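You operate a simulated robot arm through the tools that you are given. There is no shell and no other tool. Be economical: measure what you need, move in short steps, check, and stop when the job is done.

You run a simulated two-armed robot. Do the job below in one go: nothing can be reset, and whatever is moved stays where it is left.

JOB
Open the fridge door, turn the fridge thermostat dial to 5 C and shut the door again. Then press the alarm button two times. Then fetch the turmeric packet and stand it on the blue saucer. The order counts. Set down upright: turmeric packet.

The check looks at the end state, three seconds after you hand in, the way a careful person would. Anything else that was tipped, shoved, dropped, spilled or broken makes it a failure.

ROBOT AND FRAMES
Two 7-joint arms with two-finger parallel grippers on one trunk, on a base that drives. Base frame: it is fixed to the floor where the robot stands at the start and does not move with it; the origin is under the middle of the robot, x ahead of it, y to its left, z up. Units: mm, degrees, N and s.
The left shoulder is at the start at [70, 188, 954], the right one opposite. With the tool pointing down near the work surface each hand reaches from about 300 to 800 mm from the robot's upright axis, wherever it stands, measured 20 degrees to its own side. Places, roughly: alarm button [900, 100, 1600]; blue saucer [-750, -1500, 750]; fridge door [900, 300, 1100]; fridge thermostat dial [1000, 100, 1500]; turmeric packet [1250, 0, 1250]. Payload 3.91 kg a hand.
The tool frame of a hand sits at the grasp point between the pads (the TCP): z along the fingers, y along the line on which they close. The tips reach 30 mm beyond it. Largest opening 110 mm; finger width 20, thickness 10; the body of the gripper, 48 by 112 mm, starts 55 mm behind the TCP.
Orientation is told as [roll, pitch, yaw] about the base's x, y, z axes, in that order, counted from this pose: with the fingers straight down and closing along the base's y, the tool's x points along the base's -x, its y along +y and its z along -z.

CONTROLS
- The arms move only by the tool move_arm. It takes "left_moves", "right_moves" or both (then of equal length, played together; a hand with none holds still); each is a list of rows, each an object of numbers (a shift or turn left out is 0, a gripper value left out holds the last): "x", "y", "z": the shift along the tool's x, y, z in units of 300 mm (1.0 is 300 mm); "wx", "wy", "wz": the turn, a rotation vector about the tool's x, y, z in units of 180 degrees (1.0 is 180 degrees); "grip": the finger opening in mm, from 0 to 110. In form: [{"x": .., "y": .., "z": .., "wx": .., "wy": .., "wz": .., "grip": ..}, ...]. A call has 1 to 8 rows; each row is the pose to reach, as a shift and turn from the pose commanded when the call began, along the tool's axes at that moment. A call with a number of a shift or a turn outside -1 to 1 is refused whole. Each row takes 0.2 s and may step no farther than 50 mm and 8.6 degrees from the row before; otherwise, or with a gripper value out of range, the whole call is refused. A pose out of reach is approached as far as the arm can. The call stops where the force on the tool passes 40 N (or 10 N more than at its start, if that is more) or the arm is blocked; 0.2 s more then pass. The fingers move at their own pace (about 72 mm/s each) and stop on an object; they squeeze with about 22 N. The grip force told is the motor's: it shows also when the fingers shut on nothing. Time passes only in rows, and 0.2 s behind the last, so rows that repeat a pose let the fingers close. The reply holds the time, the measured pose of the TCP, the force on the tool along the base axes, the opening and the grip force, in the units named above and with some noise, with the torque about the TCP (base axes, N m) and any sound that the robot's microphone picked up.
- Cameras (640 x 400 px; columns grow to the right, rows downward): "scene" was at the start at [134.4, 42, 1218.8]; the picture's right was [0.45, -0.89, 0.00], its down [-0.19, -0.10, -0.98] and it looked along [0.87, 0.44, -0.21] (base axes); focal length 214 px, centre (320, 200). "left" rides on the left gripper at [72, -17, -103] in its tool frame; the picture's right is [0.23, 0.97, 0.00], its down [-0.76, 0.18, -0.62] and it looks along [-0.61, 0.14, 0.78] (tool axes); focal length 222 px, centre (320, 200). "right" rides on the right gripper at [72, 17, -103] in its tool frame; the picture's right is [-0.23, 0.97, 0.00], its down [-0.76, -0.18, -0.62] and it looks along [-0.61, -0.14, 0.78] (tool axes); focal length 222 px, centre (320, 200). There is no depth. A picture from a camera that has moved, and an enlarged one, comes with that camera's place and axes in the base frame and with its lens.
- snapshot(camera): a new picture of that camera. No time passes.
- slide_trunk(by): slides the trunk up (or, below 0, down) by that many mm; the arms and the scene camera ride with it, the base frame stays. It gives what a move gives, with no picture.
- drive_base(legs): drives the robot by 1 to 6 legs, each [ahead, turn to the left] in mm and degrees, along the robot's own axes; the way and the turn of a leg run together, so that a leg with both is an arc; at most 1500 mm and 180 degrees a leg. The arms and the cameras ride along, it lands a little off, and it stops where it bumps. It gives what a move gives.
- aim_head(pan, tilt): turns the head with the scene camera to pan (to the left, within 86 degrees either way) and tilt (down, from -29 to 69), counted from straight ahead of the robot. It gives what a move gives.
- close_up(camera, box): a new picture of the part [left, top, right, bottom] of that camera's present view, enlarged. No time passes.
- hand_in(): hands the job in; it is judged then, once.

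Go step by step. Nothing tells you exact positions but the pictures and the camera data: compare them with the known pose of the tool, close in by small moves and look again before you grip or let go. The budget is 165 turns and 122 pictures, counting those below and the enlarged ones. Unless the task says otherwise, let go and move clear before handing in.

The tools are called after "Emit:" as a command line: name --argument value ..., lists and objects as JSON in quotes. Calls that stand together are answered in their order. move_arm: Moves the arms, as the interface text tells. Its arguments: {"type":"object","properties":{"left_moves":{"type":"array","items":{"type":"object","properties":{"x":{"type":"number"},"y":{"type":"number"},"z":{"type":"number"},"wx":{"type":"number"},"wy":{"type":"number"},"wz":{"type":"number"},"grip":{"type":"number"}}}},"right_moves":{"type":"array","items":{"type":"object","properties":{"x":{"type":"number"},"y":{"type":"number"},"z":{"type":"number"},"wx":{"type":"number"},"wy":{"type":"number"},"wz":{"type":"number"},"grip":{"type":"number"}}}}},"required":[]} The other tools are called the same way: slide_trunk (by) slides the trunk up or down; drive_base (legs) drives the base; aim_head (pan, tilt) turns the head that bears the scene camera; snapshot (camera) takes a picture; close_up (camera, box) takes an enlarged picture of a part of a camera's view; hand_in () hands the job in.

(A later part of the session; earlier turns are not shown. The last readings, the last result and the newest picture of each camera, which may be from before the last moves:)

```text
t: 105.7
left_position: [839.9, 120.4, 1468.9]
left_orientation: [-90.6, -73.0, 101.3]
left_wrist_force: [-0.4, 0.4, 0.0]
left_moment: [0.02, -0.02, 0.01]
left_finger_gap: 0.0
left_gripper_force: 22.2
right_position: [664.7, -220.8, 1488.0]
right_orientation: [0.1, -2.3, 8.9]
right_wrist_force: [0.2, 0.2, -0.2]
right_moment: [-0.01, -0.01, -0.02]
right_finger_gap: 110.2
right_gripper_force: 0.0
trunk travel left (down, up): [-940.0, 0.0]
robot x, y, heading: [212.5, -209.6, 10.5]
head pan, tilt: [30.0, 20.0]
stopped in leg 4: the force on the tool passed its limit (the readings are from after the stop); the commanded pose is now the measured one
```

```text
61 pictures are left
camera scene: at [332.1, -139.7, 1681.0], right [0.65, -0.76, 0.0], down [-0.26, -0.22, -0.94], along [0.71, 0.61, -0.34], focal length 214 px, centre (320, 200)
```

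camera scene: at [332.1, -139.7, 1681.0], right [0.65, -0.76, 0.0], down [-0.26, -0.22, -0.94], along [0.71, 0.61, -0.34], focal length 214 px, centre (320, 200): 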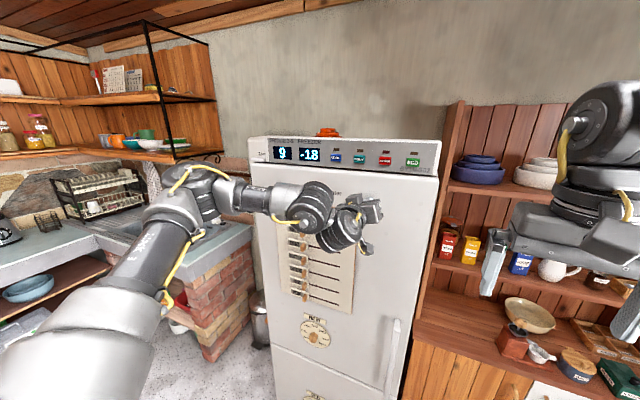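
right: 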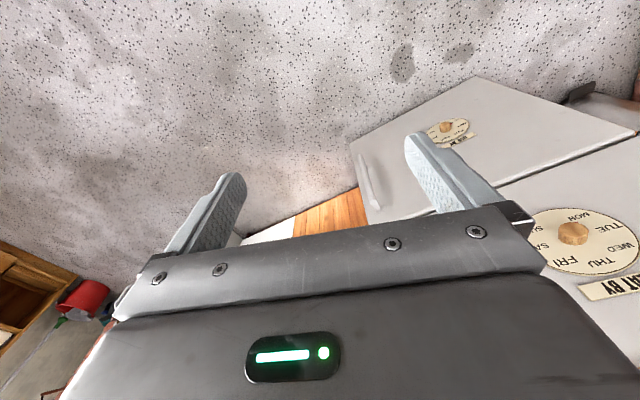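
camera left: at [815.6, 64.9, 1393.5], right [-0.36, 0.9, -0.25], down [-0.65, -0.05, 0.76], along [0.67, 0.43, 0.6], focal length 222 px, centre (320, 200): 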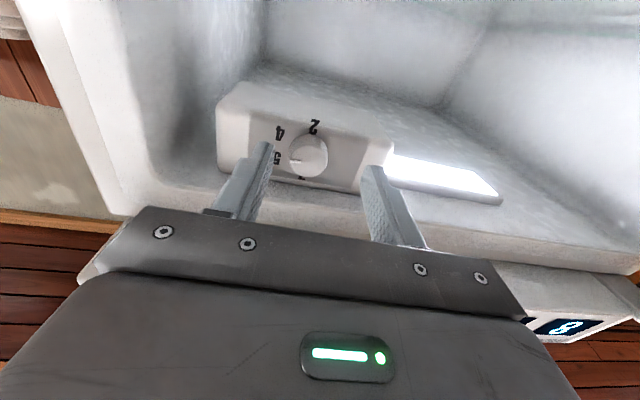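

Emit:
close_up --camera "scene" --box '[240, 120, 460, 260]'

Emit:
close_up --camera "scene" --box '[340, 260, 480, 400]'

```text
2.86 times, centred on (350, 190) of scene
camera zoom: at [332.1, -139.7, 1681.0], right [0.65, -0.76, 0.0], down [-0.26, -0.22, -0.94], along [0.71, 0.61, -0.34], focal length 613 px, centre (234, 229)
```

zoom: 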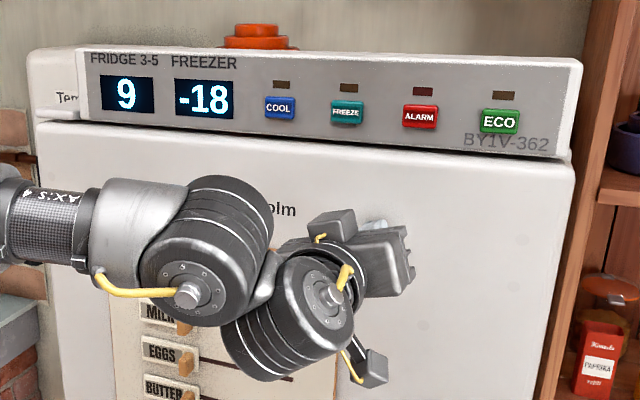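

```text
2.86 times, centred on (410, 330) of scene
camera zoom: at [332.1, -139.7, 1681.0], right [0.65, -0.76, 0.0], down [-0.26, -0.22, -0.94], along [0.71, 0.61, -0.34], focal length 613 px, centre (63, -171)
```

zoom: 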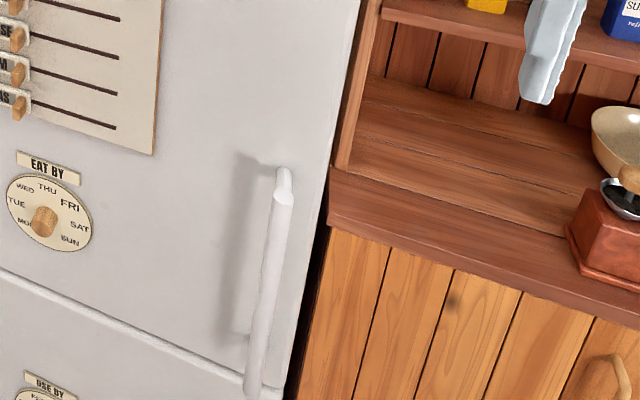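

It looks shut. I'll push once more to make sure it's seated.

Emit:
drive_base --legs '[[15, 0]]'

Emit:
close_up --camera "scene" --box '[240, 120, 460, 260]'

```text
t: 106.7
left_position: [841.3, 122.3, 1470.4]
left_orientation: [-91.1, -73.1, 101.3]
left_wrist_force: [-24.0, -1.3, 1.3]
left_moment: [0.02, -0.19, 0.4]
left_finger_gap: 0.0
left_gripper_force: 22.2
right_position: [668.9, -217.5, 1491.8]
right_orientation: [0.0, -2.8, 9.1]
right_wrist_force: [-0.7, 0.2, 0.4]
right_moment: [-0.04, 0.03, 0.03]
right_finger_gap: 110.0
right_gripper_force: 0.0
trunk travel left (down, up): [-940.0, 0.0]
robot x, y, heading: [224.2, -208.2, 10.3]
head pan, tilt: [30.0, 20.0]
stopped in leg 1: the force on the tool passed its limit (the readings are from after the stop); the commanded pose is now the measured one
```

```text
2.86 times, centred on (350, 190) of scene
camera zoom: at [334.9, -136.5, 1681.9], right [0.65, -0.76, 0.0], down [-0.25, -0.22, -0.94], along [0.71, 0.61, -0.34], focal length 613 px, centre (234, 229)
```

zoom: 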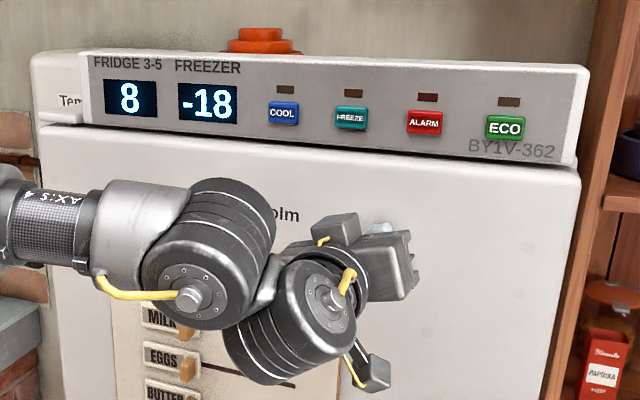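

The door is firmly shut (temperature already dropping). Alarm button at about (890,103,1581). Back off, raise the closed hand and line up in front of it.

Emit:
drive_base --legs '[[-75, 0]]'

Emit:
move_arm --left_moves '[{"x": -0.08, "y": -0.05, "z": 0.0}, {"x": -0.16, "y": -0.1, "z": 0.0}, {"x": -0.24, "y": -0.15, "z": 0.0}, {"x": -0.327, "y": -0.195, "z": 0.05}, {"x": -0.327, "y": -0.195, "z": 0.1}]'

Emit:
snapshot --camera "left"

Emit:
close_up --camera "scene" --box '[240, 110, 460, 250]'

```text
t: 107.7
left_position: [793.1, 113.2, 1459.9]
left_orientation: [-87.2, -73.1, 97.9]
left_wrist_force: [1.1, 0.4, -0.6]
left_moment: [-0.02, 0.0, -0.01]
left_finger_gap: 0.0
left_gripper_force: 22.2
right_position: [620.2, -227.6, 1483.1]
right_orientation: [0.0, -1.6, 9.1]
right_wrist_force: [1.1, -0.6, 0.3]
right_moment: [0.0, 0.05, -0.01]
right_finger_gap: 109.9
right_gripper_force: 0.1
trunk travel left (down, up): [-940.0, 0.0]
robot x, y, heading: [151.5, -222.1, 10.7]
head pan, tilt: [30.0, 20.0]
```

```text
t: 108.9
left_position: [785.2, 94.3, 1575.5]
left_orientation: [-89.7, -73.1, 100.1]
left_wrist_force: [-0.9, -0.6, -0.1]
left_moment: [0.0, -0.02, 0.03]
left_finger_gap: 0.4
left_gripper_force: 22.3
left hand out of reach, approached as far as the arm can: row 4, 5
right_position: [604.3, -230.2, 1488.4]
right_orientation: [0.1, -2.4, 9.2]
right_wrist_force: [-0.7, -0.8, -0.3]
right_moment: [0.04, -0.02, -0.02]
right_finger_gap: 110.3
right_gripper_force: 0.1
trunk travel left (down, up): [-940.0, 0.0]
robot x, y, heading: [152.6, -219.1, 10.7]
head pan, tilt: [30.0, 20.0]
```

```text
57 pictures are left
camera left: at [689.5, 39.6, 1511.1], right [-0.16, 0.85, -0.5], down [-0.68, 0.27, 0.68], along [0.71, 0.45, 0.54], focal length 222 px, centre (320, 200)
```

left: 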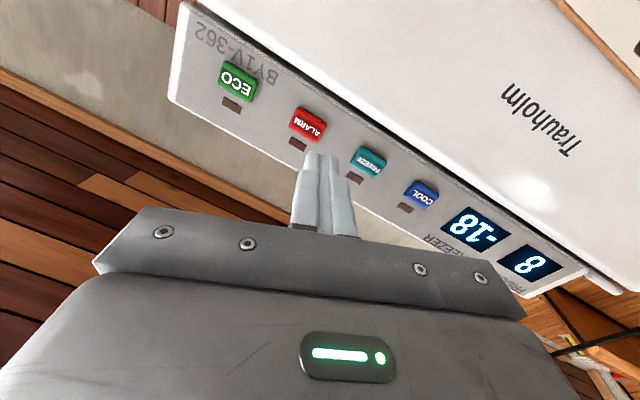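

```text
2.86 times, centred on (350, 180) of scene
camera zoom: at [270.1, -151.3, 1681.4], right [0.65, -0.76, 0.0], down [-0.26, -0.22, -0.94], along [0.71, 0.61, -0.34], focal length 613 px, centre (234, 257)
```

zoom: 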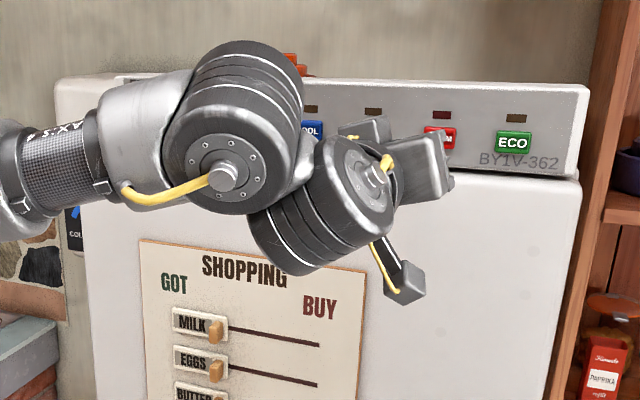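

Alarm confirmed at (890,105,1582). Fingertips need ~8 mm right and 5 mm up, then ~75 mm forward. Correct and approach.

Emit:
move_arm --left_moves '[{"x": -0.02, "y": -0.02}, {"x": -0.02, "y": -0.03}]'

Emit:
drive_base --legs '[[50, 0]]'

Emit:
close_up --camera "left" --box '[220, 60, 420, 240]'

```text
t: 109.5
left_position: [784.5, 99.2, 1583.7]
left_orientation: [-89.9, -73.1, 100.5]
left_wrist_force: [1.0, 0.1, -0.5]
left_moment: [-0.02, 0.04, -0.03]
left_finger_gap: 0.1
left_gripper_force: 21.8
left hand out of reach, approached as far as the arm can: row 1, 2
right_position: [603.0, -230.2, 1487.4]
right_orientation: [0.2, -2.5, 9.1]
right_wrist_force: [0.7, -0.7, 0.1]
right_moment: [0.03, -0.02, 0.01]
right_finger_gap: 110.1
right_gripper_force: 0.1
trunk travel left (down, up): [-940.0, 0.0]
robot x, y, heading: [152.5, -219.6, 10.9]
head pan, tilt: [30.0, 20.0]
```

```text
t: 110.4
left_position: [822.9, 104.9, 1591.2]
left_orientation: [-91.7, -73.1, 102.2]
left_wrist_force: [-0.8, -0.1, 0.7]
left_moment: [0.0, 0.05, 0.04]
left_finger_gap: 0.1
left_gripper_force: 22.3
right_position: [641.4, -225.1, 1493.1]
right_orientation: [0.1, -2.9, 9.0]
right_wrist_force: [-1.9, 0.0, 0.8]
right_moment: [0.0, -0.1, -0.02]
right_finger_gap: 110.2
right_gripper_force: 0.0
trunk travel left (down, up): [-940.0, 0.0]
robot x, y, heading: [200.7, -211.9, 10.9]
head pan, tilt: [30.0, 20.0]
heard: click
```

```text
2.22 times, centred on (320, 150) of left
camera zoom: at [728.2, 50.2, 1524.4], right [-0.15, 0.85, -0.5], down [-0.69, 0.27, 0.67], along [0.71, 0.45, 0.55], focal length 494 px, centre (320, 311)
```

zoom: 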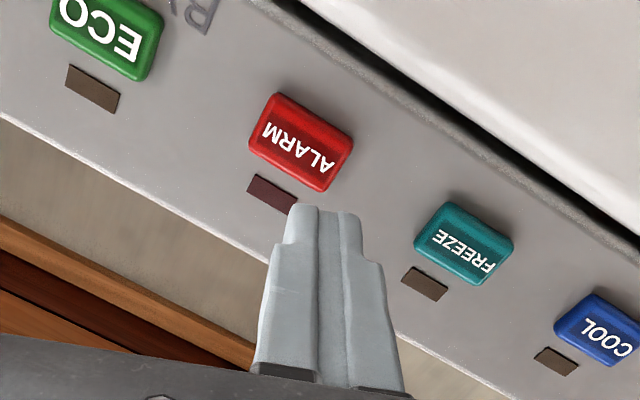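

A "click" was heard — possibly the swaying robot already tapped the button. Let me check the panel state before pressing deliberately.

Emit:
close_up --camera "scene" --box '[240, 110, 460, 250]'

Emit:
move_arm --left_moves '[{"z": 0.0}]'

Emit:
close_up --camera "left" --box '[220, 60, 420, 240]'

```text
2.86 times, centred on (350, 180) of scene
camera zoom: at [307.3, -144.4, 1682.5], right [0.65, -0.76, 0.0], down [-0.25, -0.22, -0.94], along [0.72, 0.61, -0.33], focal length 613 px, centre (234, 257)
```

zoom: 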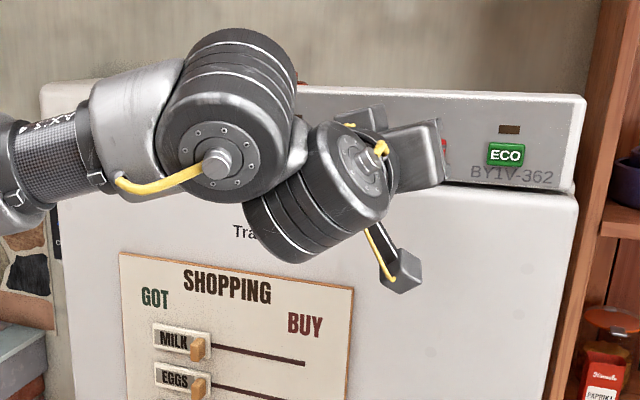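

```text
t: 110.8
left_position: [845.2, 110.9, 1578.5]
left_orientation: [-88.7, -73.1, 99.3]
left_wrist_force: [-0.1, 0.2, -0.4]
left_moment: [0.04, -0.03, 0.01]
left_finger_gap: 0.2
left_gripper_force: 21.9
right_position: [662.8, -218.7, 1486.0]
right_orientation: [0.0, -2.1, 9.1]
right_wrist_force: [0.0, 0.2, -0.1]
right_moment: [-0.01, 0.06, 0.0]
right_finger_gap: 110.1
right_gripper_force: 0.1
trunk travel left (down, up): [-940.0, 0.0]
robot x, y, heading: [205.1, -212.3, 10.8]
head pan, tilt: [30.0, 20.0]
```

```text
2.22 times, centred on (320, 150) of left
camera zoom: at [749.4, 55.7, 1514.9], right [-0.16, 0.85, -0.5], down [-0.68, 0.27, 0.68], along [0.72, 0.45, 0.53], focal length 494 px, centre (320, 311)
```

zoom: 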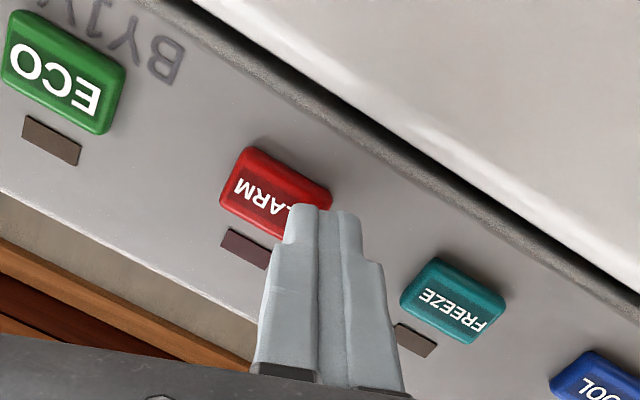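

The robot is swaying ±12 mm after drives, so the tip very probably tapped ALARM once already (the click). I'll back off a bit, turn slightly right to centre, and let it settle.

Emit:
drive_base --legs '[[-15, -0.5], [0, -0.6]]'

Emit:
move_arm --left_moves '[{"z": 0.0}, {"z": 0.0}, {"z": 0.0}, {"z": 0.0}, {"z": 0.0}, {"z": 0.0}, {"z": 0.0}, {"z": 0.0}]'

Emit:
close_up --camera "left" --box '[220, 60, 420, 240]'

```text
t: 111.9
left_position: [823.2, 92.5, 1586.1]
left_orientation: [-90.5, -73.1, 99.9]
left_wrist_force: [-0.4, 0.0, -0.2]
left_moment: [0.0, 0.0, -0.01]
left_finger_gap: 0.0
left_gripper_force: 22.0
right_position: [635.0, -233.1, 1489.9]
right_orientation: [0.1, -2.6, 7.9]
right_wrist_force: [-0.4, 0.2, -0.6]
right_moment: [-0.01, -0.01, 0.02]
right_finger_gap: 110.0
right_gripper_force: 0.0
trunk travel left (down, up): [-940.0, 0.0]
robot x, y, heading: [190.3, -211.9, 9.7]
head pan, tilt: [30.0, 20.0]
```

```text
t: 113.7
left_position: [827.7, 93.4, 1583.1]
left_orientation: [-89.9, -73.1, 99.3]
left_wrist_force: [0.1, -0.9, 0.2]
left_moment: [0.04, -0.04, 0.0]
left_finger_gap: 0.0
left_gripper_force: 21.3
right_position: [639.7, -231.2, 1488.8]
right_orientation: [0.1, -2.3, 7.9]
right_wrist_force: [0.3, -0.2, -0.5]
right_moment: [-0.02, 0.01, 0.0]
right_finger_gap: 110.1
right_gripper_force: 0.0
trunk travel left (down, up): [-940.0, 0.0]
robot x, y, heading: [187.3, -210.9, 9.6]
head pan, tilt: [30.0, 20.0]
```

```text
2.22 times, centred on (320, 150) of left
camera zoom: at [731.3, 40.3, 1518.8], right [-0.14, 0.85, -0.5], down [-0.68, 0.28, 0.68], along [0.72, 0.44, 0.54], focal length 494 px, centre (320, 311)
```

zoom: 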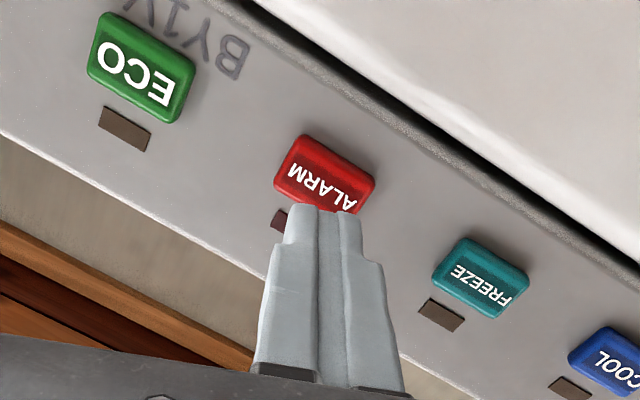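

Aligned with ALARM, tip ~29 mm away. Press slowly with the arm and withdraw.

Emit:
move_arm --left_moves '[{"z": 0.06}, {"z": 0.085}, {"z": 0.1}, {"z": 0.115}, {"z": 0.115}, {"z": 0.06}, {"z": 0.0}]'

Emit:
close_up --camera "left" --box '[220, 60, 420, 240]'

```text
t: 115.3
left_position: [826.2, 95.2, 1583.7]
left_orientation: [-90.2, -73.1, 99.7]
left_wrist_force: [0.3, 0.9, 0.3]
left_moment: [0.04, -0.01, 0.02]
left_finger_gap: 0.0
left_gripper_force: 21.8
right_position: [636.6, -233.0, 1488.0]
right_orientation: [0.1, -2.5, 7.9]
right_wrist_force: [0.0, 0.0, 0.3]
right_moment: [0.0, -0.01, 0.03]
right_finger_gap: 109.8
right_gripper_force: 0.0
trunk travel left (down, up): [-940.0, 0.0]
robot x, y, heading: [188.1, -214.5, 9.6]
head pan, tilt: [30.0, 20.0]
heard: click
```

```text
2.22 times, centred on (320, 150) of left
camera zoom: at [729.5, 42.0, 1519.4], right [-0.14, 0.85, -0.5], down [-0.68, 0.28, 0.68], along [0.72, 0.44, 0.54], focal length 494 px, centre (320, 311)
```

zoom: 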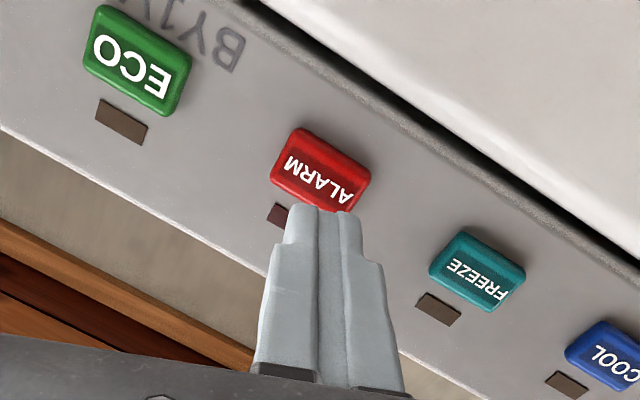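

Same click on a deliberate press, so the count is two. Now retreat and look for the turmeric packet.

Emit:
drive_base --legs '[[-250, 0]]'

Emit:
slide_trunk --by -250

Emit:
aim_head --pan 0 --tilt 12

Emit:
snapshot --camera "scene"

```text
t: 117.1
left_position: [593.9, 54.5, 1580.6]
left_orientation: [-89.1, -73.1, 98.2]
left_wrist_force: [0.5, 1.1, 0.5]
left_moment: [-0.01, 0.0, 0.01]
left_finger_gap: 0.0
left_gripper_force: 21.9
right_position: [402.4, -273.6, 1487.2]
right_orientation: [0.1, -2.1, 7.7]
right_wrist_force: [0.4, -0.3, -0.4]
right_moment: [-0.03, 0.07, -0.02]
right_finger_gap: 110.3
right_gripper_force: 0.0
trunk travel left (down, up): [-940.0, 0.0]
robot x, y, heading: [-55.3, -251.1, 9.3]
head pan, tilt: [30.0, 20.0]
```

```text
t: 119.7
left_position: [587.2, 51.7, 1332.0]
left_orientation: [-89.8, -73.1, 99.0]
left_wrist_force: [0.3, -0.4, 0.5]
left_moment: [0.04, -0.01, 0.0]
left_finger_gap: 0.0
left_gripper_force: 21.9
right_position: [397.3, -274.3, 1239.0]
right_orientation: [0.1, -2.2, 7.6]
right_wrist_force: [-0.3, -0.3, 0.4]
right_moment: [-0.01, -0.03, 0.02]
right_finger_gap: 109.8
right_gripper_force: 0.0
trunk travel left (down, up): [-690.0, 250.0]
robot x, y, heading: [-52.6, -251.9, 9.3]
head pan, tilt: [30.0, 20.0]
```

```text
t: 120.6
left_position: [587.6, 52.2, 1332.4]
left_orientation: [-89.8, -73.2, 99.0]
left_wrist_force: [0.7, -0.5, -0.2]
left_moment: [-0.04, -0.01, 0.03]
left_finger_gap: 0.1
left_gripper_force: 22.4
right_position: [396.7, -274.9, 1238.5]
right_orientation: [-0.1, -2.4, 7.6]
right_wrist_force: [-0.6, -0.8, -0.5]
right_moment: [-0.01, 0.0, -0.02]
right_finger_gap: 110.2
right_gripper_force: 0.2
trunk travel left (down, up): [-690.0, 250.0]
robot x, y, heading: [-58.1, -258.1, 9.0]
head pan, tilt: [0.0, 12.0]
```

```text
50 pictures are left
camera scene: at [86.3, -230.5, 1444.1], right [0.16, -0.99, 0.0], down [-0.21, -0.03, -0.98], along [0.96, 0.16, -0.21], focal length 214 px, centre (320, 200)
```

scene: 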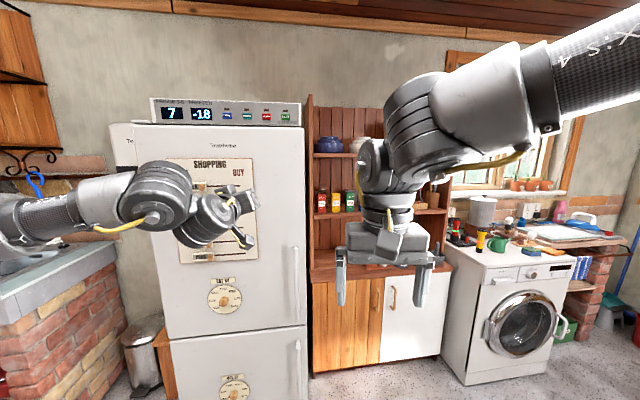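

Emit:
close_up --camera "scene" --box '[300, 170, 380, 230]'

Emit:
close_up --camera "scene" --box '[130, 90, 310, 200]'

```text
6.67 times, centred on (340, 200) of scene
camera zoom: at [86.3, -230.5, 1444.1], right [0.16, -0.99, 0.0], down [-0.21, -0.03, -0.98], along [0.96, 0.16, -0.21], focal length 1430 px, centre (187, 200)
```

zoom: 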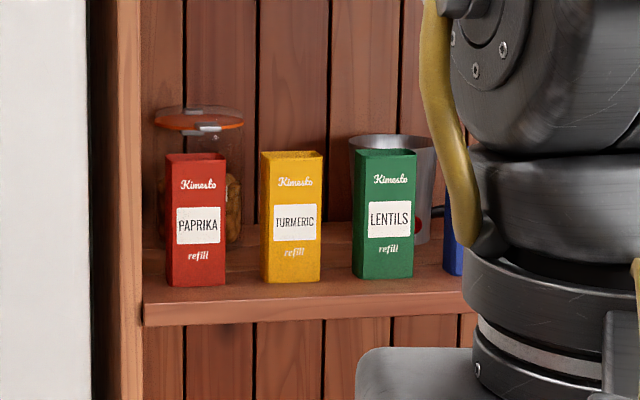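

```text
3.56 times, centred on (220, 145) of scene
camera zoom: at [86.3, -230.5, 1444.1], right [0.16, -0.99, 0.0], down [-0.21, -0.03, -0.98], along [0.96, 0.16, -0.21], focal length 763 px, centre (676, 396)
```

zoom: 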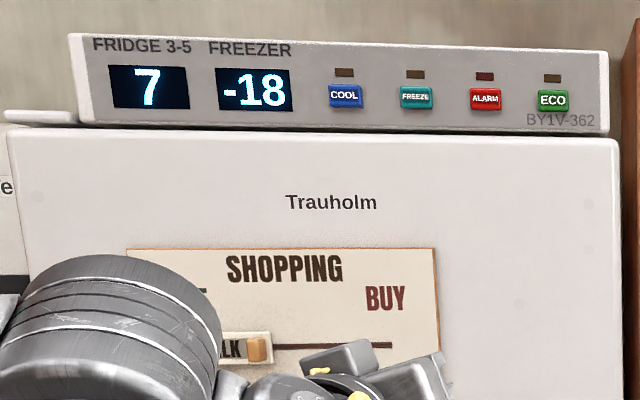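

The yellow packet is TURMERIC, at roughly (1375,-114), z 1090–1212, shelf parallel to the fridge (heading ≈20°). I'll use the left hand (already horizontal): level its roll, drive round to the right and face the shelf at ≈30°.

Emit:
move_arm --left_moves '[{"wz": 0.04, "grip": 80}, {"wz": 0.08, "grip": 80}, {"wz": 0.093, "grip": 80}]'

Emit:
drive_base --legs '[[0, -50.6], [863, 0], [0, 71.6]]'

Emit:
slide_trunk --by -145

Emit:
aim_head --pan 15 --tilt 12

Emit:
snapshot --camera "scene"

Emit:
snapshot --camera "left"

```text
t: 121.4
left_position: [587.9, 53.5, 1332.2]
left_orientation: [-59.2, -89.9, 68.4]
left_wrist_force: [-0.2, -0.3, 0.3]
left_moment: [0.01, 0.0, 0.0]
left_finger_gap: 79.7
left_gripper_force: 0.0
right_position: [397.1, -274.2, 1238.4]
right_orientation: [0.1, -2.3, 7.7]
right_wrist_force: [1.4, 0.8, 0.3]
right_moment: [-0.01, -0.01, 0.03]
right_finger_gap: 109.8
right_gripper_force: 0.0
trunk travel left (down, up): [-690.0, 250.0]
robot x, y, heading: [-57.2, -253.8, 9.7]
head pan, tilt: [0.0, 12.0]
```

```text
t: 131.3
left_position: [1083.2, -265.9, 1333.2]
left_orientation: [-82.8, -89.8, 114.7]
left_wrist_force: [-0.2, 0.0, -0.6]
left_moment: [0.03, 0.03, -0.02]
left_finger_gap: 80.1
left_gripper_force: 0.0
right_position: [1035.2, -641.6, 1237.3]
right_orientation: [0.1, -2.3, 30.5]
right_wrist_force: [0.9, 0.7, 0.0]
right_moment: [-0.03, 0.02, 0.03]
right_finger_gap: 110.1
right_gripper_force: 0.0
trunk travel left (down, up): [-690.0, 250.0]
robot x, y, heading: [609.6, -797.7, 32.2]
head pan, tilt: [0.0, 12.0]
```

```text
t: 133.0
left_position: [1083.0, -266.7, 1189.0]
left_orientation: [-86.6, -89.8, 118.8]
left_wrist_force: [-0.2, -0.7, 0.0]
left_moment: [0.0, 0.01, 0.02]
left_finger_gap: 80.1
left_gripper_force: 0.1
right_position: [1034.7, -641.5, 1094.3]
right_orientation: [0.1, -2.4, 30.5]
right_wrist_force: [0.0, -0.6, 0.0]
right_moment: [-0.01, 0.02, 0.0]
right_finger_gap: 109.7
right_gripper_force: 0.0
trunk travel left (down, up): [-545.0, 395.0]
robot x, y, heading: [609.0, -803.1, 32.0]
head pan, tilt: [0.0, 12.0]
```

```text
t: 133.8
left_position: [1083.5, -264.5, 1188.7]
left_orientation: [-81.0, -89.8, 113.1]
left_wrist_force: [-0.7, 0.7, 0.7]
left_moment: [0.03, -0.01, 0.02]
left_finger_gap: 80.0
left_gripper_force: 0.0
right_position: [1035.0, -642.0, 1094.3]
right_orientation: [0.1, -2.2, 30.7]
right_wrist_force: [-0.3, -0.3, 0.1]
right_moment: [-0.01, 0.0, 0.01]
right_finger_gap: 110.1
right_gripper_force: 0.0
trunk travel left (down, up): [-545.0, 395.0]
robot x, y, heading: [603.8, -800.1, 32.3]
head pan, tilt: [15.0, 12.0]
```

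```text
47 pictures are left
camera scene: at [715.8, -703.7, 1299.2], right [0.73, -0.68, 0.0], down [-0.14, -0.15, -0.98], along [0.66, 0.72, -0.21], focal length 214 px, centre (320, 200)
```

scene: 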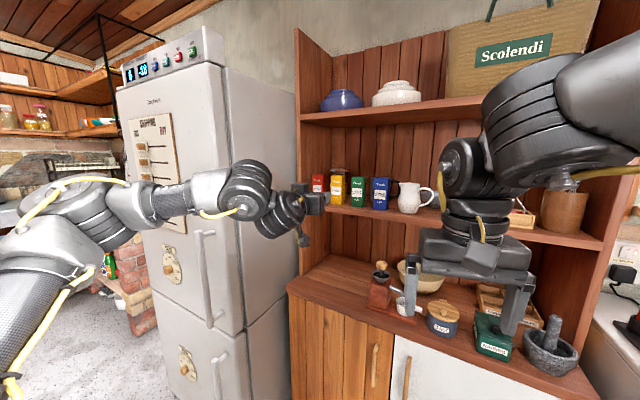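

```text
46 pictures are left
camera left: at [1004.5, -334.5, 1115.6], right [-0.52, 0.82, -0.23], down [-0.62, -0.18, 0.76], along [0.59, 0.54, 0.61], focal length 222 px, centre (320, 200)
```

left: 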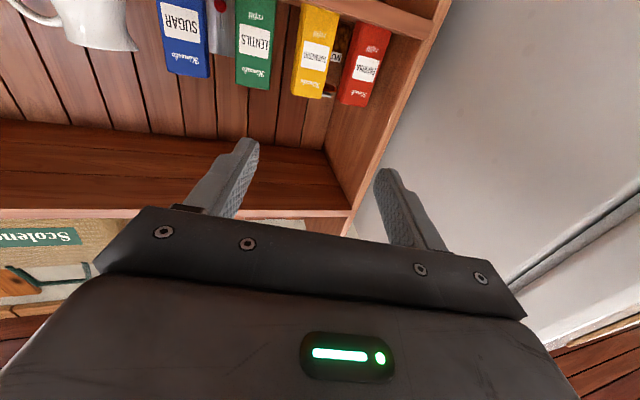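

Turmeric front centre triangulates to about (1350,-115,1152); hand is aimed nearly at it. Yaw the hand a bit toward the shelf normal, nudge right and go forward 170 mm.

Emit:
move_arm --left_moves '[{"wx": 0.025, "x": 0.02}, {"wx": 0.05, "x": 0.03}]'

Emit:
drive_base --legs '[[0, -1], [170, 0]]'

Emit:
move_arm --left_moves '[{"z": 0}, {"z": 0}, {"z": 0}, {"z": 0}, {"z": 0}]'

Emit:
snapshot --camera "left"

Emit:
snapshot --camera "scene"

```text
t: 134.4
left_position: [1083.5, -265.8, 1180.0]
left_orientation: [-95.2, -89.8, 118.3]
left_wrist_force: [0.4, -0.8, 0.7]
left_moment: [-0.02, -0.02, 0.01]
left_finger_gap: 79.7
left_gripper_force: 0.0
right_position: [1034.4, -641.0, 1094.9]
right_orientation: [0.1, -2.4, 30.6]
right_wrist_force: [0.0, -0.1, 0.9]
right_moment: [0.02, -0.01, -0.01]
right_finger_gap: 110.0
right_gripper_force: 0.0
trunk travel left (down, up): [-545.0, 395.0]
robot x, y, heading: [609.7, -797.8, 32.5]
head pan, tilt: [15.0, 12.0]
```

```text
t: 136.2
left_position: [1237.7, -186.2, 1179.5]
left_orientation: [-87.5, -89.8, 109.8]
left_wrist_force: [0.7, -0.5, -0.7]
left_moment: [-0.02, -0.02, -0.01]
left_finger_gap: 80.1
left_gripper_force: 0.0
right_position: [1182.0, -560.3, 1093.8]
right_orientation: [0.1, -2.3, 29.6]
right_wrist_force: [-0.2, -1.2, 0.3]
right_moment: [0.01, 0.0, 0.0]
right_finger_gap: 110.1
right_gripper_force: 0.1
trunk travel left (down, up): [-545.0, 395.0]
robot x, y, heading: [754.6, -709.4, 31.2]
head pan, tilt: [15.0, 12.0]
```

```text
t: 137.4
left_position: [1237.6, -185.9, 1180.2]
left_orientation: [-92.4, -89.7, 114.4]
left_wrist_force: [-0.6, -0.2, -0.2]
left_moment: [-0.04, 0.02, -0.01]
left_finger_gap: 80.1
left_gripper_force: 0.0
right_position: [1182.5, -560.5, 1092.8]
right_orientation: [0.2, -2.2, 29.6]
right_wrist_force: [0.1, -0.2, 0.7]
right_moment: [0.03, -0.01, 0.02]
right_finger_gap: 110.1
right_gripper_force: 0.1
trunk travel left (down, up): [-545.0, 395.0]
robot x, y, heading: [755.5, -708.9, 31.5]
head pan, tilt: [15.0, 12.0]
```

```text
45 pictures are left
camera left: at [1147.8, -240.1, 1107.8], right [-0.37, 0.9, -0.23], down [-0.65, -0.07, 0.76], along [0.67, 0.43, 0.61], focal length 222 px, centre (320, 200)
```

left: 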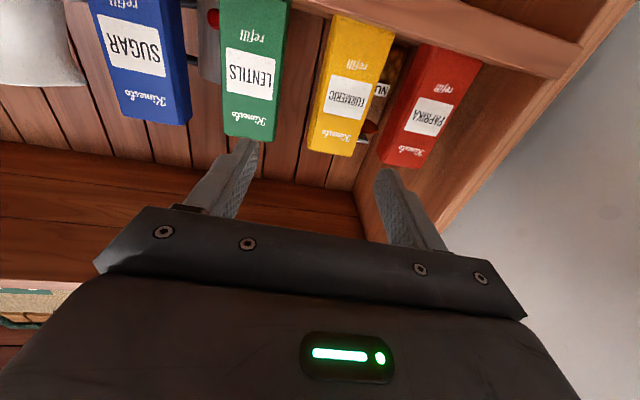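

```text
44 pictures are left
camera scene: at [862.6, -617.1, 1299.2], right [0.72, -0.69, 0.0], down [-0.14, -0.15, -0.98], along [0.68, 0.71, -0.21], focal length 214 px, centre (320, 200)
```

scene: 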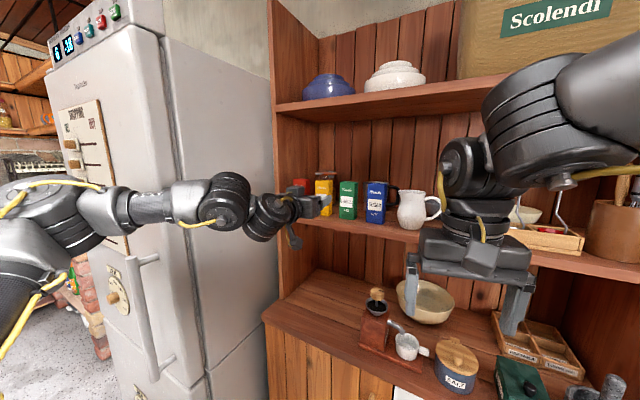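

Hand heading is now ≈22°, packet 130 mm ahead and 23 mm left. Base forward 65 mm (which also drifts left), settle, then look.

Emit:
drive_base --legs '[[65, 0]]'

Emit:
move_arm --left_moves '[{"y": 0.02}, {"y": 0.035}, {"y": 0.035}, {"y": 0.035}, {"y": 0.035}, {"y": 0.035}]'

Emit:
snapshot --camera "left"

```text
t: 138.4
left_position: [1291.1, -152.6, 1180.4]
left_orientation: [-116.9, -89.8, 139.0]
left_wrist_force: [0.3, 0.3, -1.2]
left_moment: [0.02, -0.02, -0.02]
left_finger_gap: 80.2
left_gripper_force: 0.0
right_position: [1235.9, -527.7, 1094.8]
right_orientation: [0.1, -2.5, 29.6]
right_wrist_force: [0.5, -0.1, 0.1]
right_moment: [-0.01, 0.01, -0.01]
right_finger_gap: 110.0
right_gripper_force: 0.1
trunk travel left (down, up): [-545.0, 395.0]
robot x, y, heading: [811.5, -670.7, 31.4]
head pan, tilt: [15.0, 12.0]
```

```text
t: 139.8
left_position: [1286.7, -142.4, 1180.2]
left_orientation: [-101.7, -89.8, 124.0]
left_wrist_force: [0.8, -1.4, -0.1]
left_moment: [0.0, 0.02, 0.03]
left_finger_gap: 80.1
left_gripper_force: 0.1
right_position: [1236.6, -528.4, 1094.6]
right_orientation: [0.1, -2.4, 29.7]
right_wrist_force: [0.0, 0.2, 0.2]
right_moment: [-0.02, 0.01, 0.0]
right_finger_gap: 110.3
right_gripper_force: 0.1
trunk travel left (down, up): [-545.0, 395.0]
robot x, y, heading: [811.1, -674.9, 31.2]
head pan, tilt: [15.0, 12.0]
```

```text
43 pictures are left
camera left: at [1197.9, -197.3, 1108.4], right [-0.37, 0.9, -0.23], down [-0.65, -0.07, 0.76], along [0.67, 0.43, 0.61], focal length 222 px, centre (320, 200)
```

left: 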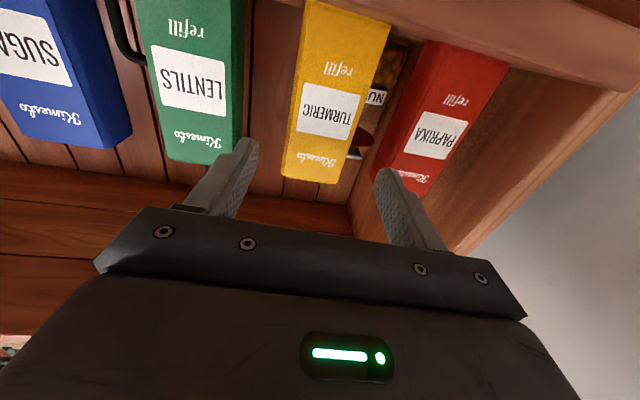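

Centred between the fingers. Advance 60 mm with the arm.

Emit:
move_arm --left_moves '[{"z": 0.05}, {"z": 0.1}, {"z": 0.15}, {"z": 0.2}, {"z": 0.2}]'

Emit:
snapshot --camera "left"

Emit:
close_up --camera "scene" --box '[240, 150, 420, 270]'

```text
t: 141.0
left_position: [1343.1, -120.8, 1179.4]
left_orientation: [-103.9, -89.8, 126.1]
left_wrist_force: [-0.5, -0.6, -0.5]
left_moment: [0.03, 0.01, -0.01]
left_finger_gap: 80.1
left_gripper_force: 0.2
right_position: [1234.8, -527.8, 1093.2]
right_orientation: [0.0, -2.5, 29.8]
right_wrist_force: [0.0, -0.2, 0.2]
right_moment: [-0.01, 0.03, 0.0]
right_finger_gap: 110.1
right_gripper_force: 0.0
trunk travel left (down, up): [-545.0, 395.0]
robot x, y, heading: [812.0, -676.3, 31.6]
head pan, tilt: [15.0, 12.0]
```

```text
42 pictures are left
camera left: at [1252.5, -175.1, 1107.3], right [-0.37, 0.9, -0.23], down [-0.65, -0.07, 0.76], along [0.67, 0.43, 0.61], focal length 222 px, centre (320, 200)
```

left: 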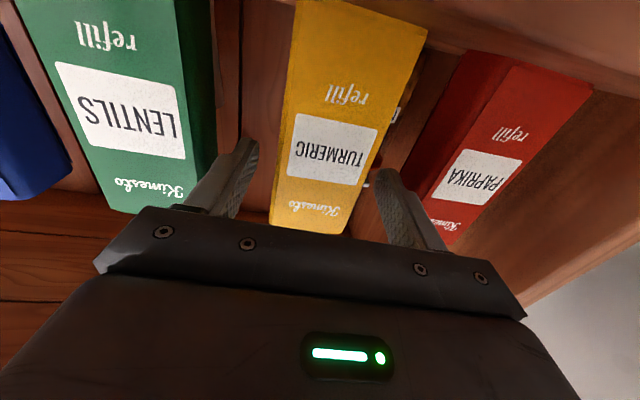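

```text
3.33 times, centred on (330, 210) of scene
camera zoom: at [916.5, -583.9, 1299.2], right [0.72, -0.69, 0.0], down [-0.14, -0.15, -0.98], along [0.68, 0.71, -0.21], focal length 715 px, centre (287, 167)
```

zoom: 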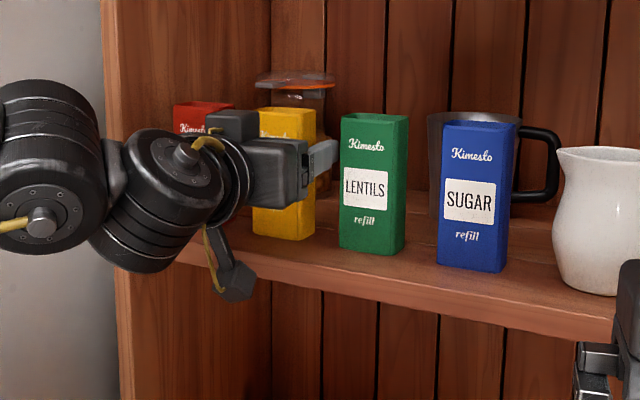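

The packet's front is at the TCP and centred. Advance 8 mm more and close.

Emit:
move_arm --left_moves '[{"z": 0.027}, {"z": 0.027, "grip": 40}, {"z": 0.027, "grip": 40}, {"z": 0.027, "grip": 40}, {"z": 0.027, "grip": 40}]'

Emit:
snapshot --camera "left"

```text
t: 142.2
left_position: [1349.3, -116.4, 1178.5]
left_orientation: [-92.3, -89.8, 114.4]
left_wrist_force: [-0.2, -1.2, 0.0]
left_moment: [0.03, 0.03, 0.0]
left_finger_gap: 51.5
left_gripper_force: 21.9
right_position: [1237.1, -527.0, 1093.8]
right_orientation: [0.1, -2.2, 29.8]
right_wrist_force: [0.0, 0.2, -0.1]
right_moment: [0.02, -0.01, 0.0]
right_finger_gap: 110.0
right_gripper_force: 0.1
trunk travel left (down, up): [-545.0, 395.0]
robot x, y, heading: [807.5, -674.1, 31.6]
head pan, tilt: [15.0, 12.0]
```

```text
40 pictures are left
camera left: at [1259.8, -171.5, 1106.5], right [-0.37, 0.9, -0.23], down [-0.65, -0.07, 0.76], along [0.67, 0.43, 0.61], focal length 222 px, centre (320, 200)
```

left: 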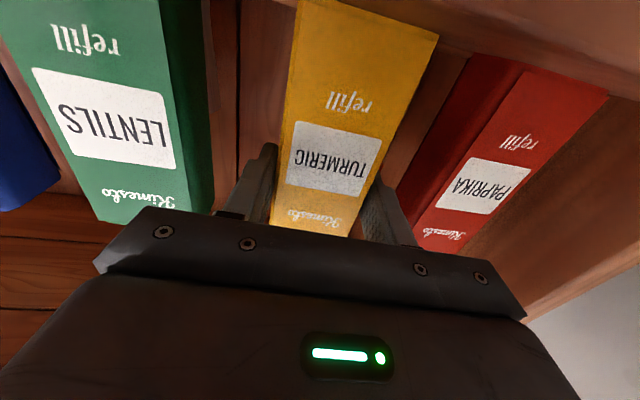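

Gripped at 51.5 mm. Lift 40 mm and check force, then withdraw.

Emit:
move_arm --left_moves '[{"x": -0.03}, {"x": -0.07}, {"x": -0.11}, {"x": -0.14}]'

Emit:
snapshot --camera "left"

```text
t: 143.2
left_position: [1351.4, -117.0, 1222.4]
left_orientation: [-90.3, -89.8, 112.5]
left_wrist_force: [-0.9, 0.0, -1.2]
left_moment: [-0.01, 0.03, 0.02]
left_finger_gap: 51.6
left_gripper_force: 21.6
right_position: [1237.2, -527.1, 1093.5]
right_orientation: [0.1, -2.3, 29.7]
right_wrist_force: [0.4, -0.5, 0.1]
right_moment: [0.02, 0.04, -0.01]
right_finger_gap: 110.4
right_gripper_force: 0.1
trunk travel left (down, up): [-545.0, 395.0]
robot x, y, heading: [810.8, -679.3, 31.3]
head pan, tilt: [15.0, 12.0]
```

```text
39 pictures are left
camera left: at [1260.7, -170.8, 1149.2], right [-0.37, 0.9, -0.23], down [-0.65, -0.07, 0.76], along [0.67, 0.43, 0.61], focal length 222 px, centre (320, 200)
```

left: 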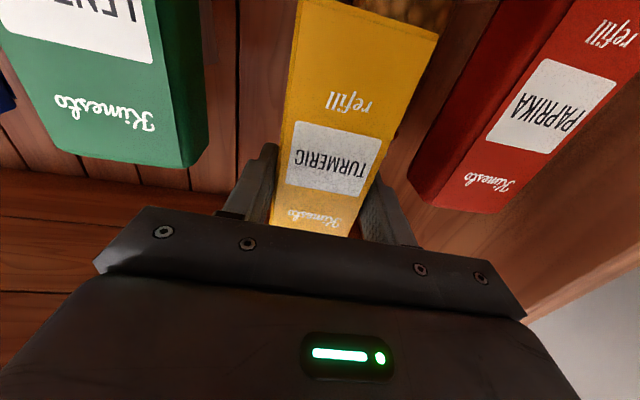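

The packet is lifted cleanly. Back out and turn left toward the saucer region, then look.

Emit:
drive_base --legs '[[-150, 0], [-170, 0], [0, 90], [0, 80]]'

Emit:
aim_head --pan 0 --tilt 18

Emit:
snapshot --camera "scene"

Emit:
snapshot --camera "left"

```text
t: 152.8
left_position: [-92.6, -1294.9, 1222.0]
left_orientation: [-98.6, -89.8, -69.4]
left_wrist_force: [-0.1, -0.7, -0.8]
left_moment: [0.01, -0.01, 0.02]
left_finger_gap: 40.0
left_gripper_force: 0.1
right_position: [93.1, -911.5, 1094.9]
right_orientation: [0.1, -2.3, -160.5]
right_wrist_force: [0.0, -0.3, -1.6]
right_moment: [-0.03, 0.0, 0.01]
right_finger_gap: 110.0
right_gripper_force: 0.0
trunk travel left (down, up): [-545.0, 395.0]
robot x, y, heading: [544.5, -837.4, -159.1]
head pan, tilt: [15.0, 12.0]
```

```text
t: 153.6
left_position: [-92.4, -1295.7, 1221.7]
left_orientation: [-96.3, -89.8, -71.6]
left_wrist_force: [-0.5, 0.0, -0.2]
left_moment: [0.01, -0.01, 0.0]
left_finger_gap: 40.0
left_gripper_force: 0.2
right_position: [93.0, -911.0, 1094.8]
right_orientation: [0.2, -2.3, -160.6]
right_wrist_force: [0.3, -0.5, -0.4]
right_moment: [0.0, 0.0, -0.04]
right_finger_gap: 109.9
right_gripper_force: 0.1
trunk travel left (down, up): [-545.0, 395.0]
robot x, y, heading: [543.4, -837.7, -158.7]
head pan, tilt: [0.0, 18.0]
```

```text
38 pictures are left
camera scene: at [407.9, -891.5, 1289.4], right [-0.36, 0.93, 0.0], down [0.29, 0.11, -0.95], along [-0.89, -0.34, -0.31], focal length 214 px, centre (320, 200)
```

scene: 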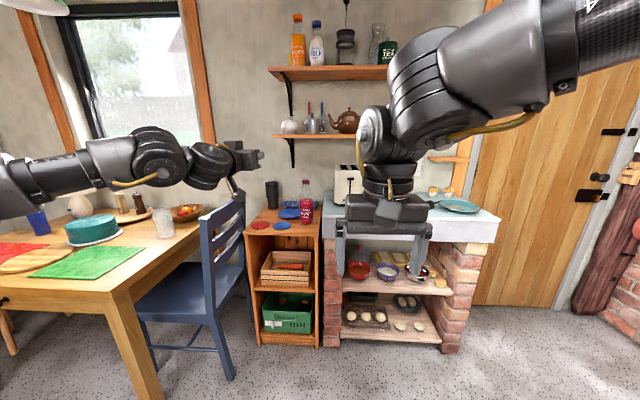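

```text
37 pictures are left
camera left: at [5.2, -1255.9, 1149.2], right [0.2, -0.95, -0.23], down [0.65, -0.05, 0.76], along [-0.73, -0.3, 0.61], focal length 222 px, centre (320, 200)
```

left: 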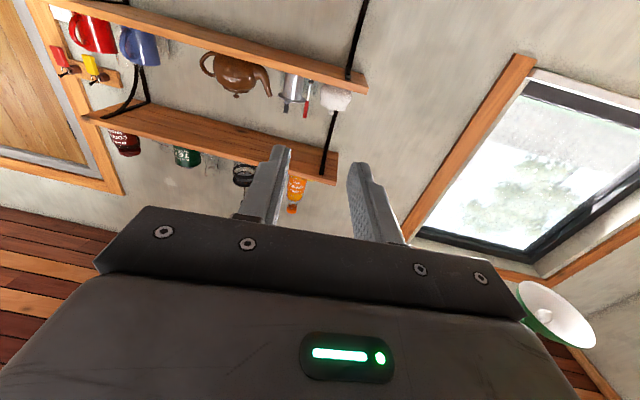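

The gripper is empty (gap 40, no force): the packet slipped out during the drive because I only commanded 40 mm. I must find it; turn back partway and look toward the shelf and floor.

Emit:
drive_base --legs '[[0, -85]]'

Emit:
aim_head --pan -70 --tilt 30

Emit:
snapshot --camera "scene"

Emit:
aim_head --pan 0 --tilt 45

Emit:
snapshot --camera "scene"

```text
t: 157.6
left_position: [22.3, -257.6, 1221.6]
left_orientation: [-98.1, -89.8, -153.9]
left_wrist_force: [0.5, 0.3, 0.5]
left_moment: [-0.01, 0.0, -0.01]
left_finger_gap: 39.8
left_gripper_force: 0.1
right_position: [423.6, -401.6, 1094.5]
right_orientation: [0.1, -2.4, 115.4]
right_wrist_force: [0.0, -0.1, 0.3]
right_moment: [-0.02, -0.01, -0.01]
right_finger_gap: 109.8
right_gripper_force: 0.1
trunk travel left (down, up): [-545.0, 395.0]
robot x, y, heading: [539.3, -840.0, 117.2]
head pan, tilt: [0.0, 18.0]
```

```text
t: 159.0
left_position: [21.8, -257.1, 1220.6]
left_orientation: [-98.4, -89.7, -153.7]
left_wrist_force: [-0.1, -0.5, -0.5]
left_moment: [0.01, -0.02, 0.0]
left_finger_gap: 40.3
left_gripper_force: 0.0
right_position: [421.6, -401.8, 1094.5]
right_orientation: [0.1, -2.4, 115.3]
right_wrist_force: [-0.7, -0.7, 0.6]
right_moment: [0.0, 0.03, 0.01]
right_finger_gap: 109.9
right_gripper_force: 0.0
trunk travel left (down, up): [-545.0, 395.0]
robot x, y, heading: [542.6, -839.9, 117.0]
head pan, tilt: [-70.0, 30.0]
```

```text
36 pictures are left
camera scene: at [580.3, -728.7, 1270.1], right [0.73, -0.68, 0.0], down [-0.34, -0.37, -0.87], along [0.59, 0.63, -0.5], focal length 214 px, centre (320, 200)
```

scene: 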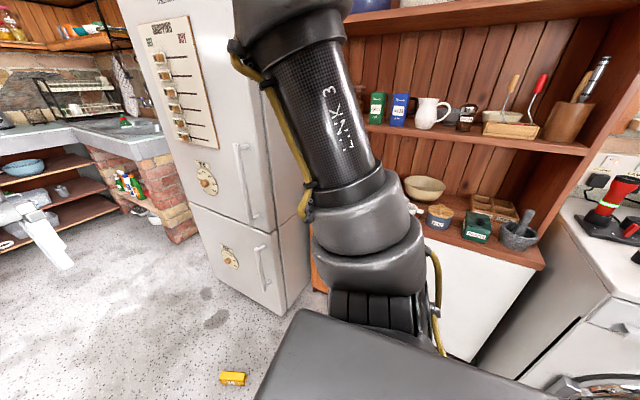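

```text
t: 160.4
left_position: [21.5, -257.9, 1221.7]
left_orientation: [-98.6, -89.7, -153.6]
left_wrist_force: [0.5, 0.1, 0.3]
left_moment: [-0.03, 0.01, -0.02]
left_finger_gap: 39.9
left_gripper_force: 0.0
right_position: [422.6, -402.3, 1093.6]
right_orientation: [0.1, -2.3, 115.4]
right_wrist_force: [-0.4, 0.7, -0.9]
right_moment: [0.04, 0.04, -0.01]
right_finger_gap: 110.1
right_gripper_force: 0.1
trunk travel left (down, up): [-545.0, 395.0]
robot x, y, heading: [542.5, -840.1, 117.1]
head pan, tilt: [0.0, 45.0]
```

```text
35 pictures are left
camera scene: at [481.8, -722.5, 1247.5], right [0.89, 0.45, 0.0], down [0.32, -0.63, -0.71], along [-0.32, 0.63, -0.71], focal length 214 px, centre (320, 200)
```

scene: 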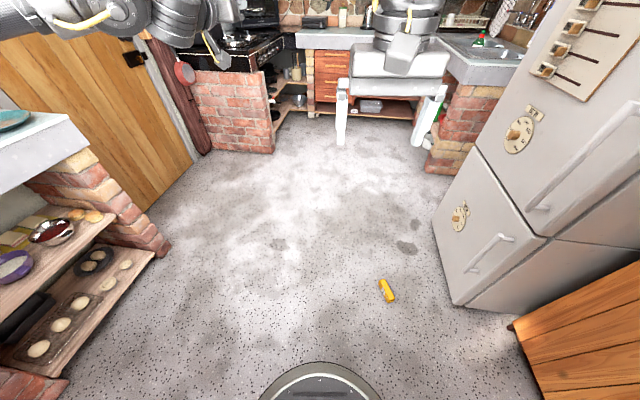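

The packet lies on the floor near (597,-115), looks intact. I'll zoom in to see how it lies (which end is the top).

Emit:
close_up --camera "scene" --box '[363, 270, 411, 310]'

```text
10.00 times, centred on (387, 290) of scene
camera zoom: at [481.8, -722.5, 1247.5], right [0.89, 0.45, 0.0], down [0.32, -0.63, -0.71], along [-0.32, 0.63, -0.71], focal length 2145 px, centre (-350, -700)
```

zoom: 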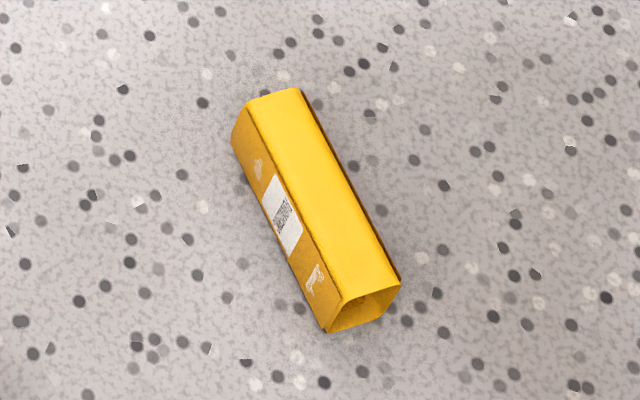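

It lies on its narrow side, open top toward (644,-156), bottom toward (550,-73). I'll go round to face it at heading −41° (bottom end toward me), so a later forward pitch makes it upright.

Emit:
drive_base --legs '[[0, 2], [975, 0], [0, 100], [0, 100]]'

Emit:
move_arm --left_moves '[{"wy": 0.047, "grip": 110}, {"wy": 0.094}, {"wy": 0.141}, {"wy": 0.188}, {"wy": 0.235}, {"wy": 0.282}, {"wy": 0.329}, {"wy": 0.376}]'

Emit:
move_arm --left_moves '[{"wy": 0.04}, {"wy": 0.08}, {"wy": 0.124}]'

```text
t: 174.4
left_position: [769.1, -321.6, 1221.1]
left_orientation: [-100.5, -89.6, 50.5]
left_wrist_force: [0.2, 0.6, -0.1]
left_moment: [-0.01, 0.0, 0.0]
left_finger_gap: 39.9
left_gripper_force: 0.1
right_position: [344.4, -339.0, 1094.2]
right_orientation: [0.1, -2.5, -42.5]
right_wrist_force: [-0.2, -0.2, -0.8]
right_moment: [-0.03, 0.02, -0.01]
right_finger_gap: 110.1
right_gripper_force: 0.1
trunk travel left (down, up): [-545.0, 395.0]
robot x, y, heading: [68.6, 23.9, -40.7]
head pan, tilt: [0.0, 45.0]
```

```text
t: 176.2
left_position: [721.7, -137.7, 1113.7]
left_orientation: [-0.9, -23.5, -49.9]
left_wrist_force: [-0.5, 0.1, -1.0]
left_moment: [0.01, -0.02, 0.02]
left_finger_gap: 109.9
left_gripper_force: 0.0
left hand out of reach, approached as far as the arm can: row 1, 2, 3, 4, 5, 6, 7, 8
right_position: [342.5, -339.1, 1095.1]
right_orientation: [0.1, -2.4, -42.3]
right_wrist_force: [0.0, 0.7, 0.3]
right_moment: [0.01, -0.01, 0.03]
right_finger_gap: 109.7
right_gripper_force: 0.0
trunk travel left (down, up): [-545.0, 395.0]
robot x, y, heading: [66.7, 21.9, -41.0]
head pan, tilt: [0.0, 45.0]
```

```text
t: 177.0
left_position: [682.4, -55.9, 1040.1]
left_orientation: [-0.8, -0.9, -49.9]
left_wrist_force: [-0.7, 0.8, -0.6]
left_moment: [-0.02, 0.02, -0.01]
left_finger_gap: 110.1
left_gripper_force: 0.1
left hand out of reach, approached as far as the arm can: row 1, 2, 3
right_position: [344.5, -339.4, 1093.2]
right_orientation: [0.1, -2.2, -42.4]
right_wrist_force: [0.5, 0.1, 0.2]
right_moment: [0.01, -0.01, -0.01]
right_finger_gap: 109.7
right_gripper_force: 0.0
trunk travel left (down, up): [-545.0, 395.0]
robot x, y, heading: [68.1, 21.1, -40.6]
head pan, tilt: [0.0, 45.0]
```

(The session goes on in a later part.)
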